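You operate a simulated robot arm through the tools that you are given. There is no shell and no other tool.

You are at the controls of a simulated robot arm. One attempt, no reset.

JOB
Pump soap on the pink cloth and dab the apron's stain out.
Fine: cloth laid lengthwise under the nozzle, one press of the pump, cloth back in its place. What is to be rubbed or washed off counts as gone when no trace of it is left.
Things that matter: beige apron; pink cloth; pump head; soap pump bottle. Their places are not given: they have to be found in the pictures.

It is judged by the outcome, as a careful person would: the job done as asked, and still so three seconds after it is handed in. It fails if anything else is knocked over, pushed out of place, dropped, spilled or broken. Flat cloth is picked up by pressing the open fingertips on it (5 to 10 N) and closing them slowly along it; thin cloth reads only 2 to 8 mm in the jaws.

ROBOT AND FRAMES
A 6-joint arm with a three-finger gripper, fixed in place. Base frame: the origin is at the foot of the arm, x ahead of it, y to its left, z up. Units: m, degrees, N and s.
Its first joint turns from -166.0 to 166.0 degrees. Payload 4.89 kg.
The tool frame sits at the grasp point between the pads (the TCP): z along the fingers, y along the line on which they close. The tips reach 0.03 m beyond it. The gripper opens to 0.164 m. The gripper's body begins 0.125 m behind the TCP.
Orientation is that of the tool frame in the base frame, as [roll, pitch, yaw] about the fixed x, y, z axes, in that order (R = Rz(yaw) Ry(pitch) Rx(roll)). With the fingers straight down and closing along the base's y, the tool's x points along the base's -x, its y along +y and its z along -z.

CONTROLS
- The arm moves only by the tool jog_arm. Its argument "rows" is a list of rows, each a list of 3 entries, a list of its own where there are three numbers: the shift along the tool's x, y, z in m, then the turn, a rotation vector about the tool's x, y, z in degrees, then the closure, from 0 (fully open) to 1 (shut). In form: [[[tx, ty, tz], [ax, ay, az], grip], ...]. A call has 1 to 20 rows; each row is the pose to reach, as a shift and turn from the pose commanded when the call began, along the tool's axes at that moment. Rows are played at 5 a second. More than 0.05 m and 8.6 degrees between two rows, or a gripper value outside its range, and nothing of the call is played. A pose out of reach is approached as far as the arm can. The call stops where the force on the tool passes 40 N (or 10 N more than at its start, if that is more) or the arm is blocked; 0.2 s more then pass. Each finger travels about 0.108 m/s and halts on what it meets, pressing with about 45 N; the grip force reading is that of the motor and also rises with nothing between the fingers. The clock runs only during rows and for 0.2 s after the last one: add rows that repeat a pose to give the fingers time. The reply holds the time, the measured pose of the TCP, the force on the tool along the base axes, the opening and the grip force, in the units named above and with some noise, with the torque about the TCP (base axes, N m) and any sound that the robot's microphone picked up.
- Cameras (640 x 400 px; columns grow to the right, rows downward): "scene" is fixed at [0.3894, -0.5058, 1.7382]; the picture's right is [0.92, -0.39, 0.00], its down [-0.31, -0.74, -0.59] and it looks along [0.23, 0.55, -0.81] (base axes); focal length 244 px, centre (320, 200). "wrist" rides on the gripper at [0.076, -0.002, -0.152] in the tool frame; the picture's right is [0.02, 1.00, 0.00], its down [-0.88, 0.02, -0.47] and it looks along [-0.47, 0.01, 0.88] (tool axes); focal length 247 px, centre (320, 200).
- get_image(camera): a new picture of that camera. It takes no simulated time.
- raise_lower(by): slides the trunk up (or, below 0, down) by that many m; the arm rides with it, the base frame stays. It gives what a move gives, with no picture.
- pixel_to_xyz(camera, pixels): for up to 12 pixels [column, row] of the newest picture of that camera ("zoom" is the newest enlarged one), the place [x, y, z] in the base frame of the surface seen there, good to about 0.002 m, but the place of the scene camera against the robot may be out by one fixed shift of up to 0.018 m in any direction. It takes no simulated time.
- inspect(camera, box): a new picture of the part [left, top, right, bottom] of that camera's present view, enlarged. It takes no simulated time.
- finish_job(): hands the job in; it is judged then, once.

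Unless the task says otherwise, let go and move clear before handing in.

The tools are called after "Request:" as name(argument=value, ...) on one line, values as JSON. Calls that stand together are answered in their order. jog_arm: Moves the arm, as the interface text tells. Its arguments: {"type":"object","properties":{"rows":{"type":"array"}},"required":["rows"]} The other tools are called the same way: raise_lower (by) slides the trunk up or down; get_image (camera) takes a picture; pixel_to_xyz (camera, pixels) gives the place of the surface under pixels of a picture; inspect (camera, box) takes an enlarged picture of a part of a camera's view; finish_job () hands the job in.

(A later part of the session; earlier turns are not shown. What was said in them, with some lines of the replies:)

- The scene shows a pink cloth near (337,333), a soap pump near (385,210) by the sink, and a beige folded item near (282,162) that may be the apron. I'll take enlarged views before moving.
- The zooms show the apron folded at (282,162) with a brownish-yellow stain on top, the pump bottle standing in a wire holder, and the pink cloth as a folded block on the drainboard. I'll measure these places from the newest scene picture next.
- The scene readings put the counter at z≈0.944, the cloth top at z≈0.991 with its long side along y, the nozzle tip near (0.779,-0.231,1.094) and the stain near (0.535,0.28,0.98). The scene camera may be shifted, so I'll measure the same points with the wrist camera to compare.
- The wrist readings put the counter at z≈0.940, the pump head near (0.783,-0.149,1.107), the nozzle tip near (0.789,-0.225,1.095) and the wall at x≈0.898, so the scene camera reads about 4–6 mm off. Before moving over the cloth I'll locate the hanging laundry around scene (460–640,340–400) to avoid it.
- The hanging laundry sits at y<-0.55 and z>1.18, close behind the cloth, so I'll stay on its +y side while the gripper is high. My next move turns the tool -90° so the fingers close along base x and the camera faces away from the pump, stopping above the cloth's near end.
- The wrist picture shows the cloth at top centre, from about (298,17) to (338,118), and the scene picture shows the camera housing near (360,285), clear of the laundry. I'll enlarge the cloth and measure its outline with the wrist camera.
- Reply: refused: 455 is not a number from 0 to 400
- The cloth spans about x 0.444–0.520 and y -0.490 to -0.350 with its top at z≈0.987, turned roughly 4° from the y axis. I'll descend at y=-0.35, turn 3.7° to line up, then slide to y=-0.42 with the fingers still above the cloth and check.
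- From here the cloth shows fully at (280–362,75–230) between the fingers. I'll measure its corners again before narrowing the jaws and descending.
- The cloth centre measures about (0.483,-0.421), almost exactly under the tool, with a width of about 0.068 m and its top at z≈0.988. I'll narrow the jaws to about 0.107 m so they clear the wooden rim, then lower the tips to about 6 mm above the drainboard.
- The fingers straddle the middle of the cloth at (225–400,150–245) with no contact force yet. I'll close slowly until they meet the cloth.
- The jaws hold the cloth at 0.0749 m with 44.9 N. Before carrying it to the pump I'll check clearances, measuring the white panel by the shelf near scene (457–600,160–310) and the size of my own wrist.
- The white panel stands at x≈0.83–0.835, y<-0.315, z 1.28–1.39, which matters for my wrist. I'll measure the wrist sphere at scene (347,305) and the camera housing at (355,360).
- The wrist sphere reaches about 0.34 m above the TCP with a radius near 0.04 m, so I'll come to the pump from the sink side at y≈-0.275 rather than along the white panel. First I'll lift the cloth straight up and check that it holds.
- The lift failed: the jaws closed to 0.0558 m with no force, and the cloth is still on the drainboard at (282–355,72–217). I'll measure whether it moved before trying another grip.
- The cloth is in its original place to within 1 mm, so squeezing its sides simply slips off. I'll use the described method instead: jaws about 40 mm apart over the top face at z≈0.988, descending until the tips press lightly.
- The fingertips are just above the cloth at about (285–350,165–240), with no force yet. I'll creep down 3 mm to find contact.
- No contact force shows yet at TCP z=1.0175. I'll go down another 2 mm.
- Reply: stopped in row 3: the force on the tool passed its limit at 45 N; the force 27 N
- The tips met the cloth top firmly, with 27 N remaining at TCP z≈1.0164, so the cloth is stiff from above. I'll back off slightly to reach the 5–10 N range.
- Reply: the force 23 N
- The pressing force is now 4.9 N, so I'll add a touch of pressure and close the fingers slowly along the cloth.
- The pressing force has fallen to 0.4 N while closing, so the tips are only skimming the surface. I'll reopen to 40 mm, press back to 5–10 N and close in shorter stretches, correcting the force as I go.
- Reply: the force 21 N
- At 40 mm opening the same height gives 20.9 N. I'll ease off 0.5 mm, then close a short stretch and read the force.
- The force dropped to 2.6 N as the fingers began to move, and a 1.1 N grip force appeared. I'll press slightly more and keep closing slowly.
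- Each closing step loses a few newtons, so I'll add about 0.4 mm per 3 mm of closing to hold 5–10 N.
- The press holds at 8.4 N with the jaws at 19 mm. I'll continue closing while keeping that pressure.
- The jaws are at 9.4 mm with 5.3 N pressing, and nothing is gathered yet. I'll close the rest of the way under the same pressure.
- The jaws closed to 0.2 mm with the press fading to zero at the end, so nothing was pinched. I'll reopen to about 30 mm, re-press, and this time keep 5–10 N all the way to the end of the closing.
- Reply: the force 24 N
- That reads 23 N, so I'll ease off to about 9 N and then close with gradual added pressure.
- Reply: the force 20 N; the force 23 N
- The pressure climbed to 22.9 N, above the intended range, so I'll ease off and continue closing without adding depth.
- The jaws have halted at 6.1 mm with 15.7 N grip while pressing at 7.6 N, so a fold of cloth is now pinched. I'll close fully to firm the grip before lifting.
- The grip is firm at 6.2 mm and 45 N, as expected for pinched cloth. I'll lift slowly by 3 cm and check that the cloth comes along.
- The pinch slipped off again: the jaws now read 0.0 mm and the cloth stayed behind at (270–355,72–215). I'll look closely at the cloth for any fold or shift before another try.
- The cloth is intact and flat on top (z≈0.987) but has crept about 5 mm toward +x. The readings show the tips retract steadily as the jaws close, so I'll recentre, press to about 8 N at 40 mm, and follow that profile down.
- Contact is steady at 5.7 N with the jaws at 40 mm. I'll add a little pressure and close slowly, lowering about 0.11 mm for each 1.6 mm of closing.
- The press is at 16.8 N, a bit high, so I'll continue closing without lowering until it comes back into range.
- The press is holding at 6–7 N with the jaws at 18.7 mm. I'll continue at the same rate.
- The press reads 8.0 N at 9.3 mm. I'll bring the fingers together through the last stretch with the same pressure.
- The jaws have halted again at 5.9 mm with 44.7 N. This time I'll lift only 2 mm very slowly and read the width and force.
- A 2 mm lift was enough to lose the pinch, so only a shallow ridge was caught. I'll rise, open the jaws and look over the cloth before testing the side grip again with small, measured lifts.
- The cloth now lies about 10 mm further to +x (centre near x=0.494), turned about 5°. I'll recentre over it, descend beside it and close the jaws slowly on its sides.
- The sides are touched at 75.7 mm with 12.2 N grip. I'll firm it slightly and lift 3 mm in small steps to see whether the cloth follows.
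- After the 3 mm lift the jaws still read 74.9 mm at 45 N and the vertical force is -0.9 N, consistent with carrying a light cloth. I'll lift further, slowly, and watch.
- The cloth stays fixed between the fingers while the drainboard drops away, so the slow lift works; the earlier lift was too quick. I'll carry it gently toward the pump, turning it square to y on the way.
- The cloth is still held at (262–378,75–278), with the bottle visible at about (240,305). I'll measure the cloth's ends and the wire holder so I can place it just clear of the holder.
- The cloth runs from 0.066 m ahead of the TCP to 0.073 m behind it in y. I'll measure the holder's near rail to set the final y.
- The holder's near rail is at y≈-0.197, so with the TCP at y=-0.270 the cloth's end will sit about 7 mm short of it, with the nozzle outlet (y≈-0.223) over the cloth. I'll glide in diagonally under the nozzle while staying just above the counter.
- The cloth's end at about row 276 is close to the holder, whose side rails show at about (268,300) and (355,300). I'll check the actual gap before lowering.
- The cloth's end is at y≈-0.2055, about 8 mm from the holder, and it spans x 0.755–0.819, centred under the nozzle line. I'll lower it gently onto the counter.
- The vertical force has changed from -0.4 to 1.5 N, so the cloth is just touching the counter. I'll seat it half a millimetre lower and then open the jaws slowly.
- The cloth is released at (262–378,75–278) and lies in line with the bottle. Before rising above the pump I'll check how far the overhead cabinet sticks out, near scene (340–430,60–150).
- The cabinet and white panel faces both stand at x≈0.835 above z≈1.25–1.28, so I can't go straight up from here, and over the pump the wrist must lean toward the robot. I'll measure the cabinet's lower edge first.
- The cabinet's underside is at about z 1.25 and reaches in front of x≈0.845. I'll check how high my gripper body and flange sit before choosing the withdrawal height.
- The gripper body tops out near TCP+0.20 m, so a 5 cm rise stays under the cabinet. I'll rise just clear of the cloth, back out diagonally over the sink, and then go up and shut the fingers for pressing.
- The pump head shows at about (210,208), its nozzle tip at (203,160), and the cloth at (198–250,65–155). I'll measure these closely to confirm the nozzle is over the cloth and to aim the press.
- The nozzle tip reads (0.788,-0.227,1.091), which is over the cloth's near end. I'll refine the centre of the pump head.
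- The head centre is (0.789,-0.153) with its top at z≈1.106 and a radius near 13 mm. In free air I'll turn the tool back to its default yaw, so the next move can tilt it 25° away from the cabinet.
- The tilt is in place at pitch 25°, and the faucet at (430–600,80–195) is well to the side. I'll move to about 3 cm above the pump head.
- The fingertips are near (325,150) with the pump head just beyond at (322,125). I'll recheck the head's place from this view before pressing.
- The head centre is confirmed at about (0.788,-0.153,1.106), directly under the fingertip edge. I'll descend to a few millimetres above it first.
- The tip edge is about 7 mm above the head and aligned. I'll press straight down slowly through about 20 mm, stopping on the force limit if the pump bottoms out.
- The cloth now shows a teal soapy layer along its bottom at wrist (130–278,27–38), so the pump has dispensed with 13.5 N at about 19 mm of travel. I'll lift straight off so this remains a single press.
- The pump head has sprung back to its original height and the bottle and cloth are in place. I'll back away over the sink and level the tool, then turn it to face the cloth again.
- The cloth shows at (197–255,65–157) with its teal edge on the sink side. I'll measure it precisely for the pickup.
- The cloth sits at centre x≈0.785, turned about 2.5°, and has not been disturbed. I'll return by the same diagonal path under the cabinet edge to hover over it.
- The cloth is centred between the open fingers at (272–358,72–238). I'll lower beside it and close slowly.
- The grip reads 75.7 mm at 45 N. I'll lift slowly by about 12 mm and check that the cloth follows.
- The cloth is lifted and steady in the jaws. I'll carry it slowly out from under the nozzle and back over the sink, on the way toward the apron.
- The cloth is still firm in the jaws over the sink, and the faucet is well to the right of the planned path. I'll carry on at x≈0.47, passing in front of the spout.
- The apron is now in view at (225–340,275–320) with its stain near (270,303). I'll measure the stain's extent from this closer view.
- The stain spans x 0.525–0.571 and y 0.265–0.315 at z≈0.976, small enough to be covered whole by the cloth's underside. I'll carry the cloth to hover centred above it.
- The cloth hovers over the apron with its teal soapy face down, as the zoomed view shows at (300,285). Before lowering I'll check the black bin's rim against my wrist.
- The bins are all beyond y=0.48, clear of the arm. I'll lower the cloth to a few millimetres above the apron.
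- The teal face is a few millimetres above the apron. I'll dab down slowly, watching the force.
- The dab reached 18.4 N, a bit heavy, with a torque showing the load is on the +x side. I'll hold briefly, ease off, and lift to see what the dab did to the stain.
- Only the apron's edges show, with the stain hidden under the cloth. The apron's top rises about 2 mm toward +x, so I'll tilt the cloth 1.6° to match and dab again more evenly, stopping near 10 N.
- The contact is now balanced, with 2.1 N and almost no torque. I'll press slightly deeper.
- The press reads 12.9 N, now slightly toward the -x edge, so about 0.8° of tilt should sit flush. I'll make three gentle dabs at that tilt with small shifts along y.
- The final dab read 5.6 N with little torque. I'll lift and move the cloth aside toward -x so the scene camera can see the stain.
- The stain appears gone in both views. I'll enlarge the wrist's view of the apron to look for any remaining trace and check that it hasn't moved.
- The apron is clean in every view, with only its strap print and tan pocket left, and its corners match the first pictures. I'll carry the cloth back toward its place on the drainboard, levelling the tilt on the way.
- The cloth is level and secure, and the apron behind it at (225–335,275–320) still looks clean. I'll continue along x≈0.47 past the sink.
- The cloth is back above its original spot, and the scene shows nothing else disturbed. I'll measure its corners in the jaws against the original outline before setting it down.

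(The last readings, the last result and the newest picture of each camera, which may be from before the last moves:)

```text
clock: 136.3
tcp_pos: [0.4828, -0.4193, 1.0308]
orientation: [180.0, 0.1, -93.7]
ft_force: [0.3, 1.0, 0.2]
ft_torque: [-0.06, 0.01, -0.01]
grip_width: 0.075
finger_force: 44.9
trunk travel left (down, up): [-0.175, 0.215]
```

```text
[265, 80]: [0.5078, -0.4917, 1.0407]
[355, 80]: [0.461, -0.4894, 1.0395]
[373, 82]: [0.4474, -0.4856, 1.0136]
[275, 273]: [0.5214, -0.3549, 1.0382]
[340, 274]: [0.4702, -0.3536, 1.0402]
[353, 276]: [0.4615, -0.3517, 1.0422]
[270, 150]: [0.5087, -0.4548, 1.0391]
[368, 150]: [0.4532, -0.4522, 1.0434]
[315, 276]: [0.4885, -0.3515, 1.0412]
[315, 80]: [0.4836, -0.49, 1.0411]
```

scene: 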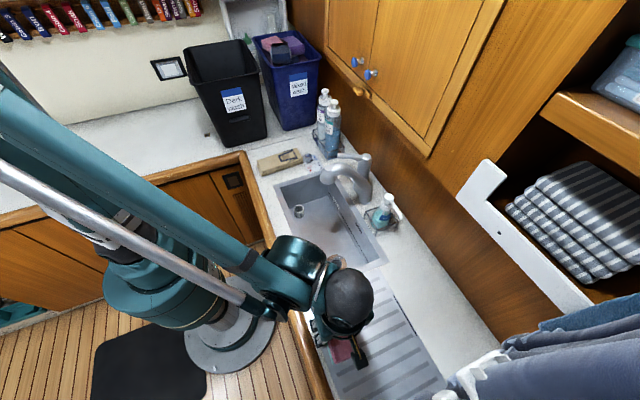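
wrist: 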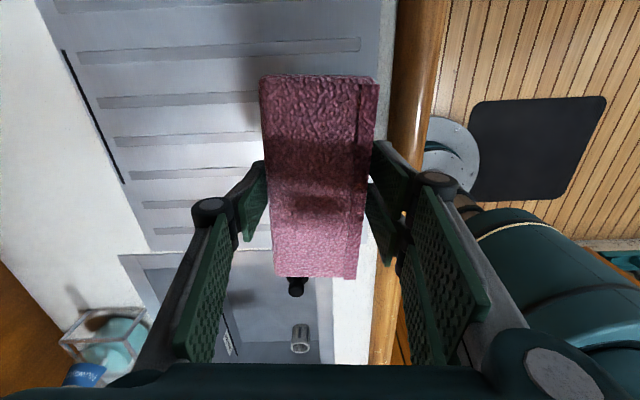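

The corners match the original outline within 2–3 mm, but the cloth is turned about 2° too far. I'll correct that while lowering it slowly.

Request:
jog_arm(rows=[[[0, 0, 0.003], [0, 0, -0.3], 0.58], [[0, 0, 0.01], [0, 0, -0.7], 0.58], [[0, 0, 0.018], [0, 0, -1.1], 0.58], [[0, 0, 0.026], [0, 0, -1.5], 0.58], [[0, 0, 0.034], [0, 0, -1.9], 0.58], [[0, 0, 0.041], [0, 0, -1.9], 0.58], [[0, 0, 0.047], [0, 0, -1.9], 0.58], [[0, 0, 0.05], [0, 0, -1.9], 0.58], [[0, 0, 0.0515], [0, 0, -1.9], 0.58], [[0, 0, 0.0525], [0, 0, -1.9], 0.58], [[0, 0, 0.0525], [0, 0, -1.9], 0.58]])

```text
clock: 138.7
tcp_pos: [0.483, -0.4183, 0.9787]
orientation: [179.9, 0.0, -91.7]
ft_force: [0.2, -0.5, -0.6]
ft_torque: [0.06, 0.0, 0.02]
grip_width: 0.0752
finger_force: 44.9
trunk travel left (down, up): [-0.175, 0.215]
```

No contact shows yet at TCP z≈0.978. I'll creep down until the cloth touches the drainboard.

Request:
jog_arm(rows=[[[0, 0, 0.0005], [0, 0, 0], 0.58], [[0, 0, 0.001], [0, 0, 0], 0.58], [[0, 0, 0.0013], [0, 0, 0], 0.58], [[0, 0, 0.0013], [0, 0, 0], 0.58]])

```text
clock: 139.7
tcp_pos: [0.4822, -0.4177, 0.9776]
orientation: [180.0, -0.1, -91.7]
ft_force: [0.6, 1.2, 6.2]
ft_torque: [-0.08, 0.05, 0.0]
grip_width: 0.0752
finger_force: 45.3
trunk travel left (down, up): [-0.175, 0.215]
```

The cloth is resting on the drainboard with 6.2 N. I'll open the jaws slowly to let go.

Request:
jog_arm(rows=[[[0, 0, 0], [0, 0, 0], 0.56], [[0, 0, 0], [0, 0, 0], 0.54], [[0, 0, 0], [0, 0, 0], 0.52], [[0, 0, 0], [0, 0, 0], 0.5], [[0, 0, 0], [0, 0, 0], 0.47], [[0, 0, 0], [0, 0, 0], 0.44], [[0, 0, 0], [0, 0, 0], 0.4], [[0, 0, 0], [0, 0, 0], 0.37], [[0, 0, 0], [0, 0, 0], 0.37]])

Request:
get_image(camera="wrist")

```text
clock: 141.7
tcp_pos: [0.4827, -0.417, 0.9764]
orientation: [180.0, -0.1, -91.7]
ft_force: [-0.2, 0.5, 0.1]
ft_torque: [0.01, 0.0, 0.0]
grip_width: 0.1032
finger_force: 0.1
trunk travel left (down, up): [-0.175, 0.215]
```

```text
taken
```

wrist: 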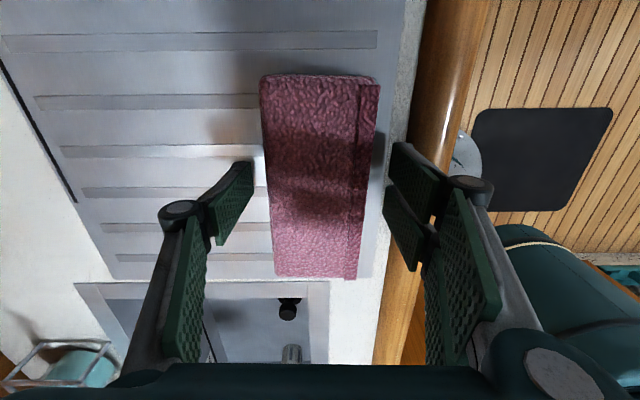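

The cloth is free at (260–380,75–278). I'll rise straight up and then move clear toward the sink side, away from the laundry.

Request:
jog_arm(rows=[[[0, 0, -0.01], [0, 0, 0], 0.37], [[0, 0, -0.03], [0, 0, 0], 0.37], [[0, 0, -0.055], [0, 0, 0], 0.37], [[0, 0, -0.085], [0, 0, 0], 0.37], [[-0.02, 0, -0.12], [0, 0, 0], 0.37], [[-0.04, 0, -0.155], [0, 0, 0], 0.37], [[-0.06, 0, -0.19], [0, 0, 0], 0.37], [[-0.07, 0, -0.23], [0, 0, 0], 0.37], [[-0.08, 0, -0.27], [0, 0, 0], 0.37], [[-0.08, 0, -0.3], [0, 0, 0], 0.37], [[-0.08, 0, -0.3], [0, 0, 0], 0.37]])

Request:
get_image(camera="wrist")

Request:
get_image(camera="scene")

```text
clock: 144.1
tcp_pos: [0.4841, -0.3389, 1.2783]
orientation: [179.9, 0.1, -91.9]
ft_force: [-0.4, 0.3, -0.1]
ft_torque: [-0.04, -0.05, 0.04]
grip_width: 0.1033
finger_force: 0.1
trunk travel left (down, up): [-0.175, 0.215]
```

```text
taken
```

wrist: 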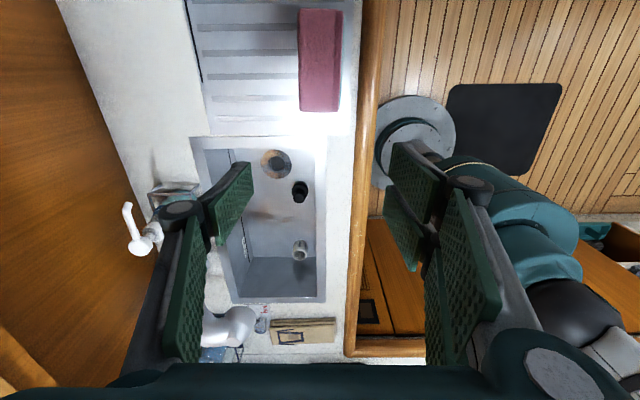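

```text
taken
```

scene: 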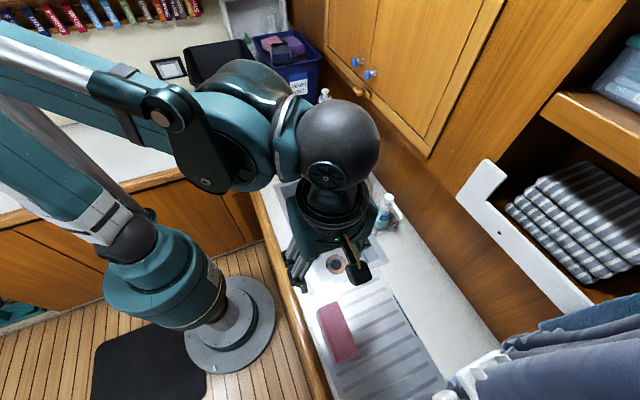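

The cloth lies at scene (318–356,300–362), about where it started. I'll compare it closely with the first pictures, and check the pump, apron and surroundings.

Request:
inspect(camera="scene", box=[290, 280, 470, 400])

Request:
inspect(camera="wrist", box=[240, 0, 400, 130])

Request:
pixel_to_xyz(camera="zoom", pixels=[[240, 40], [340, 45], [232, 200], [245, 330], [340, 335], [300, 200], [355, 200], [365, 200], [350, 330], [235, 120]])

Request:
inspect(camera="wrist", box=[250, 300, 350, 360])

```text
3.33 times, centred on (380, 340) of scene
```

zoom: 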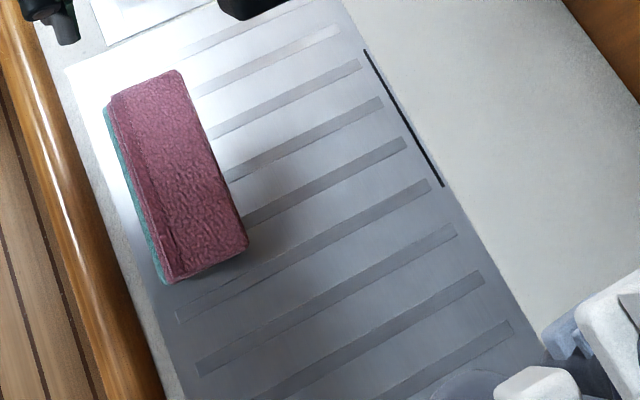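

```text
3.08 times, centred on (320, 65) of wrist
```

zoom: 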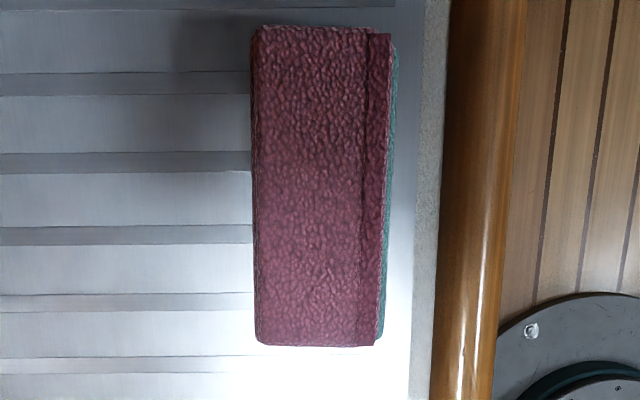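

```text
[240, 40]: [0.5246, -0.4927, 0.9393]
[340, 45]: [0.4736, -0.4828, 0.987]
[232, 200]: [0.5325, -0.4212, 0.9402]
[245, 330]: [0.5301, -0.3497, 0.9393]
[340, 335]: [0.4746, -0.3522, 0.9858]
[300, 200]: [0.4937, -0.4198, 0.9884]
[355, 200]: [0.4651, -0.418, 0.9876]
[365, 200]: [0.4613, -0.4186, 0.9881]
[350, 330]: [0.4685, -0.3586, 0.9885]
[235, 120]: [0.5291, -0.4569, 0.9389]
```

```text
6.40 times, centred on (300, 330) of wrist
```

zoom: 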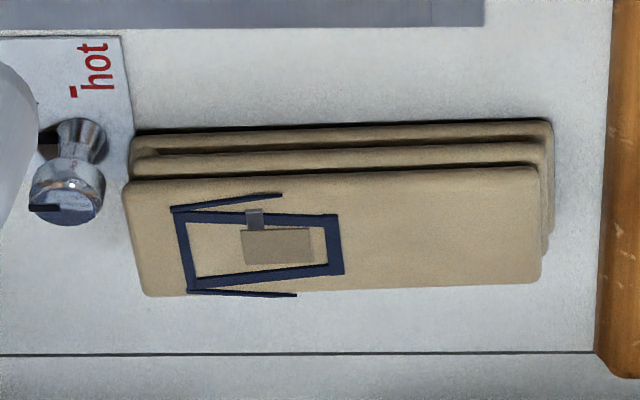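

The cloth's corners sit within a couple of pixels of the original ones (a turn of about 2°), and the apron is clean. I'll check the pump area for spills or shifts before handing in.

Request:
inspect(camera="scene", box=[350, 170, 450, 280])

Request:
inspect(camera="wrist", box=[100, 120, 220, 240])

Request:
pixel_to_xyz(camera="wrist", pixels=[[301, 14], [340, 14], [300, 60], [338, 60], [303, 108], [336, 108], [128, 208], [320, 60], [320, 105], [320, 14]])

```text
3.64 times, centred on (400, 225) of scene
```

zoom: 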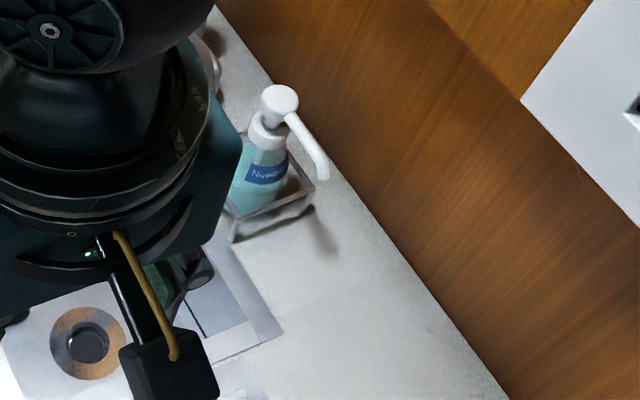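

```text
3.33 times, centred on (160, 180) of wrist
```

zoom: 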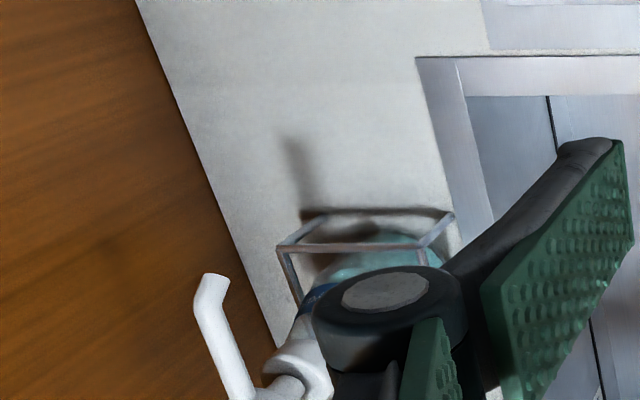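

```text
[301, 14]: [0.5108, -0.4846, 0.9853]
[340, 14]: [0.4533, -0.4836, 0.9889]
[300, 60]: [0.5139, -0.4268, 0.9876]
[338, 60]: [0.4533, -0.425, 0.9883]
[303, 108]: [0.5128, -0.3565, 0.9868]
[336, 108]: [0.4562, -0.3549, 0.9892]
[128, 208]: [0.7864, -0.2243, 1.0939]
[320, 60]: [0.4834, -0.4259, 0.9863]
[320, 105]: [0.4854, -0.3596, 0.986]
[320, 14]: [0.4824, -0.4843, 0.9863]
```

The counter by the pump is clean, the bottle stands where it was, and the apron shows no trace of the stain. The cloth is within about 5 mm of its first place and the gripper is open and clear, so I'll hand the job in.

Request:
finish_job()

```text
The job is handed in.
```

The job is handed in, and the last pictures show no trace of the stain on the apron. How it was judged has not come back to me.

- **Soap:** I laid the cloth lengthwise under the nozzle, within about 2.5° of its direction, and pressed the pump once. The cloth's underside turned teal, and the pump head sprang back to its height.
- **Stain:** I dabbed with the soapy underside five times, three of them gently. The first dab came down harder than intended, at about 18 N. The apron did not move.
- **Cloth:** It is back on the drainboard within about 5 mm of where it was and turned about 2° from its first angle. It still shows the teal soap layer underneath.
- **Surroundings:** The bottle and its holder are in place, the counter by the pump is clean, and nothing was knocked over. The gripper is open and clear.

Picking up the cloth took several tries. The first lift was too fast and slipped off, and pinching its top failed. Those tries pushed it about 1 cm along the drainboard before a slow lift by its sides held.
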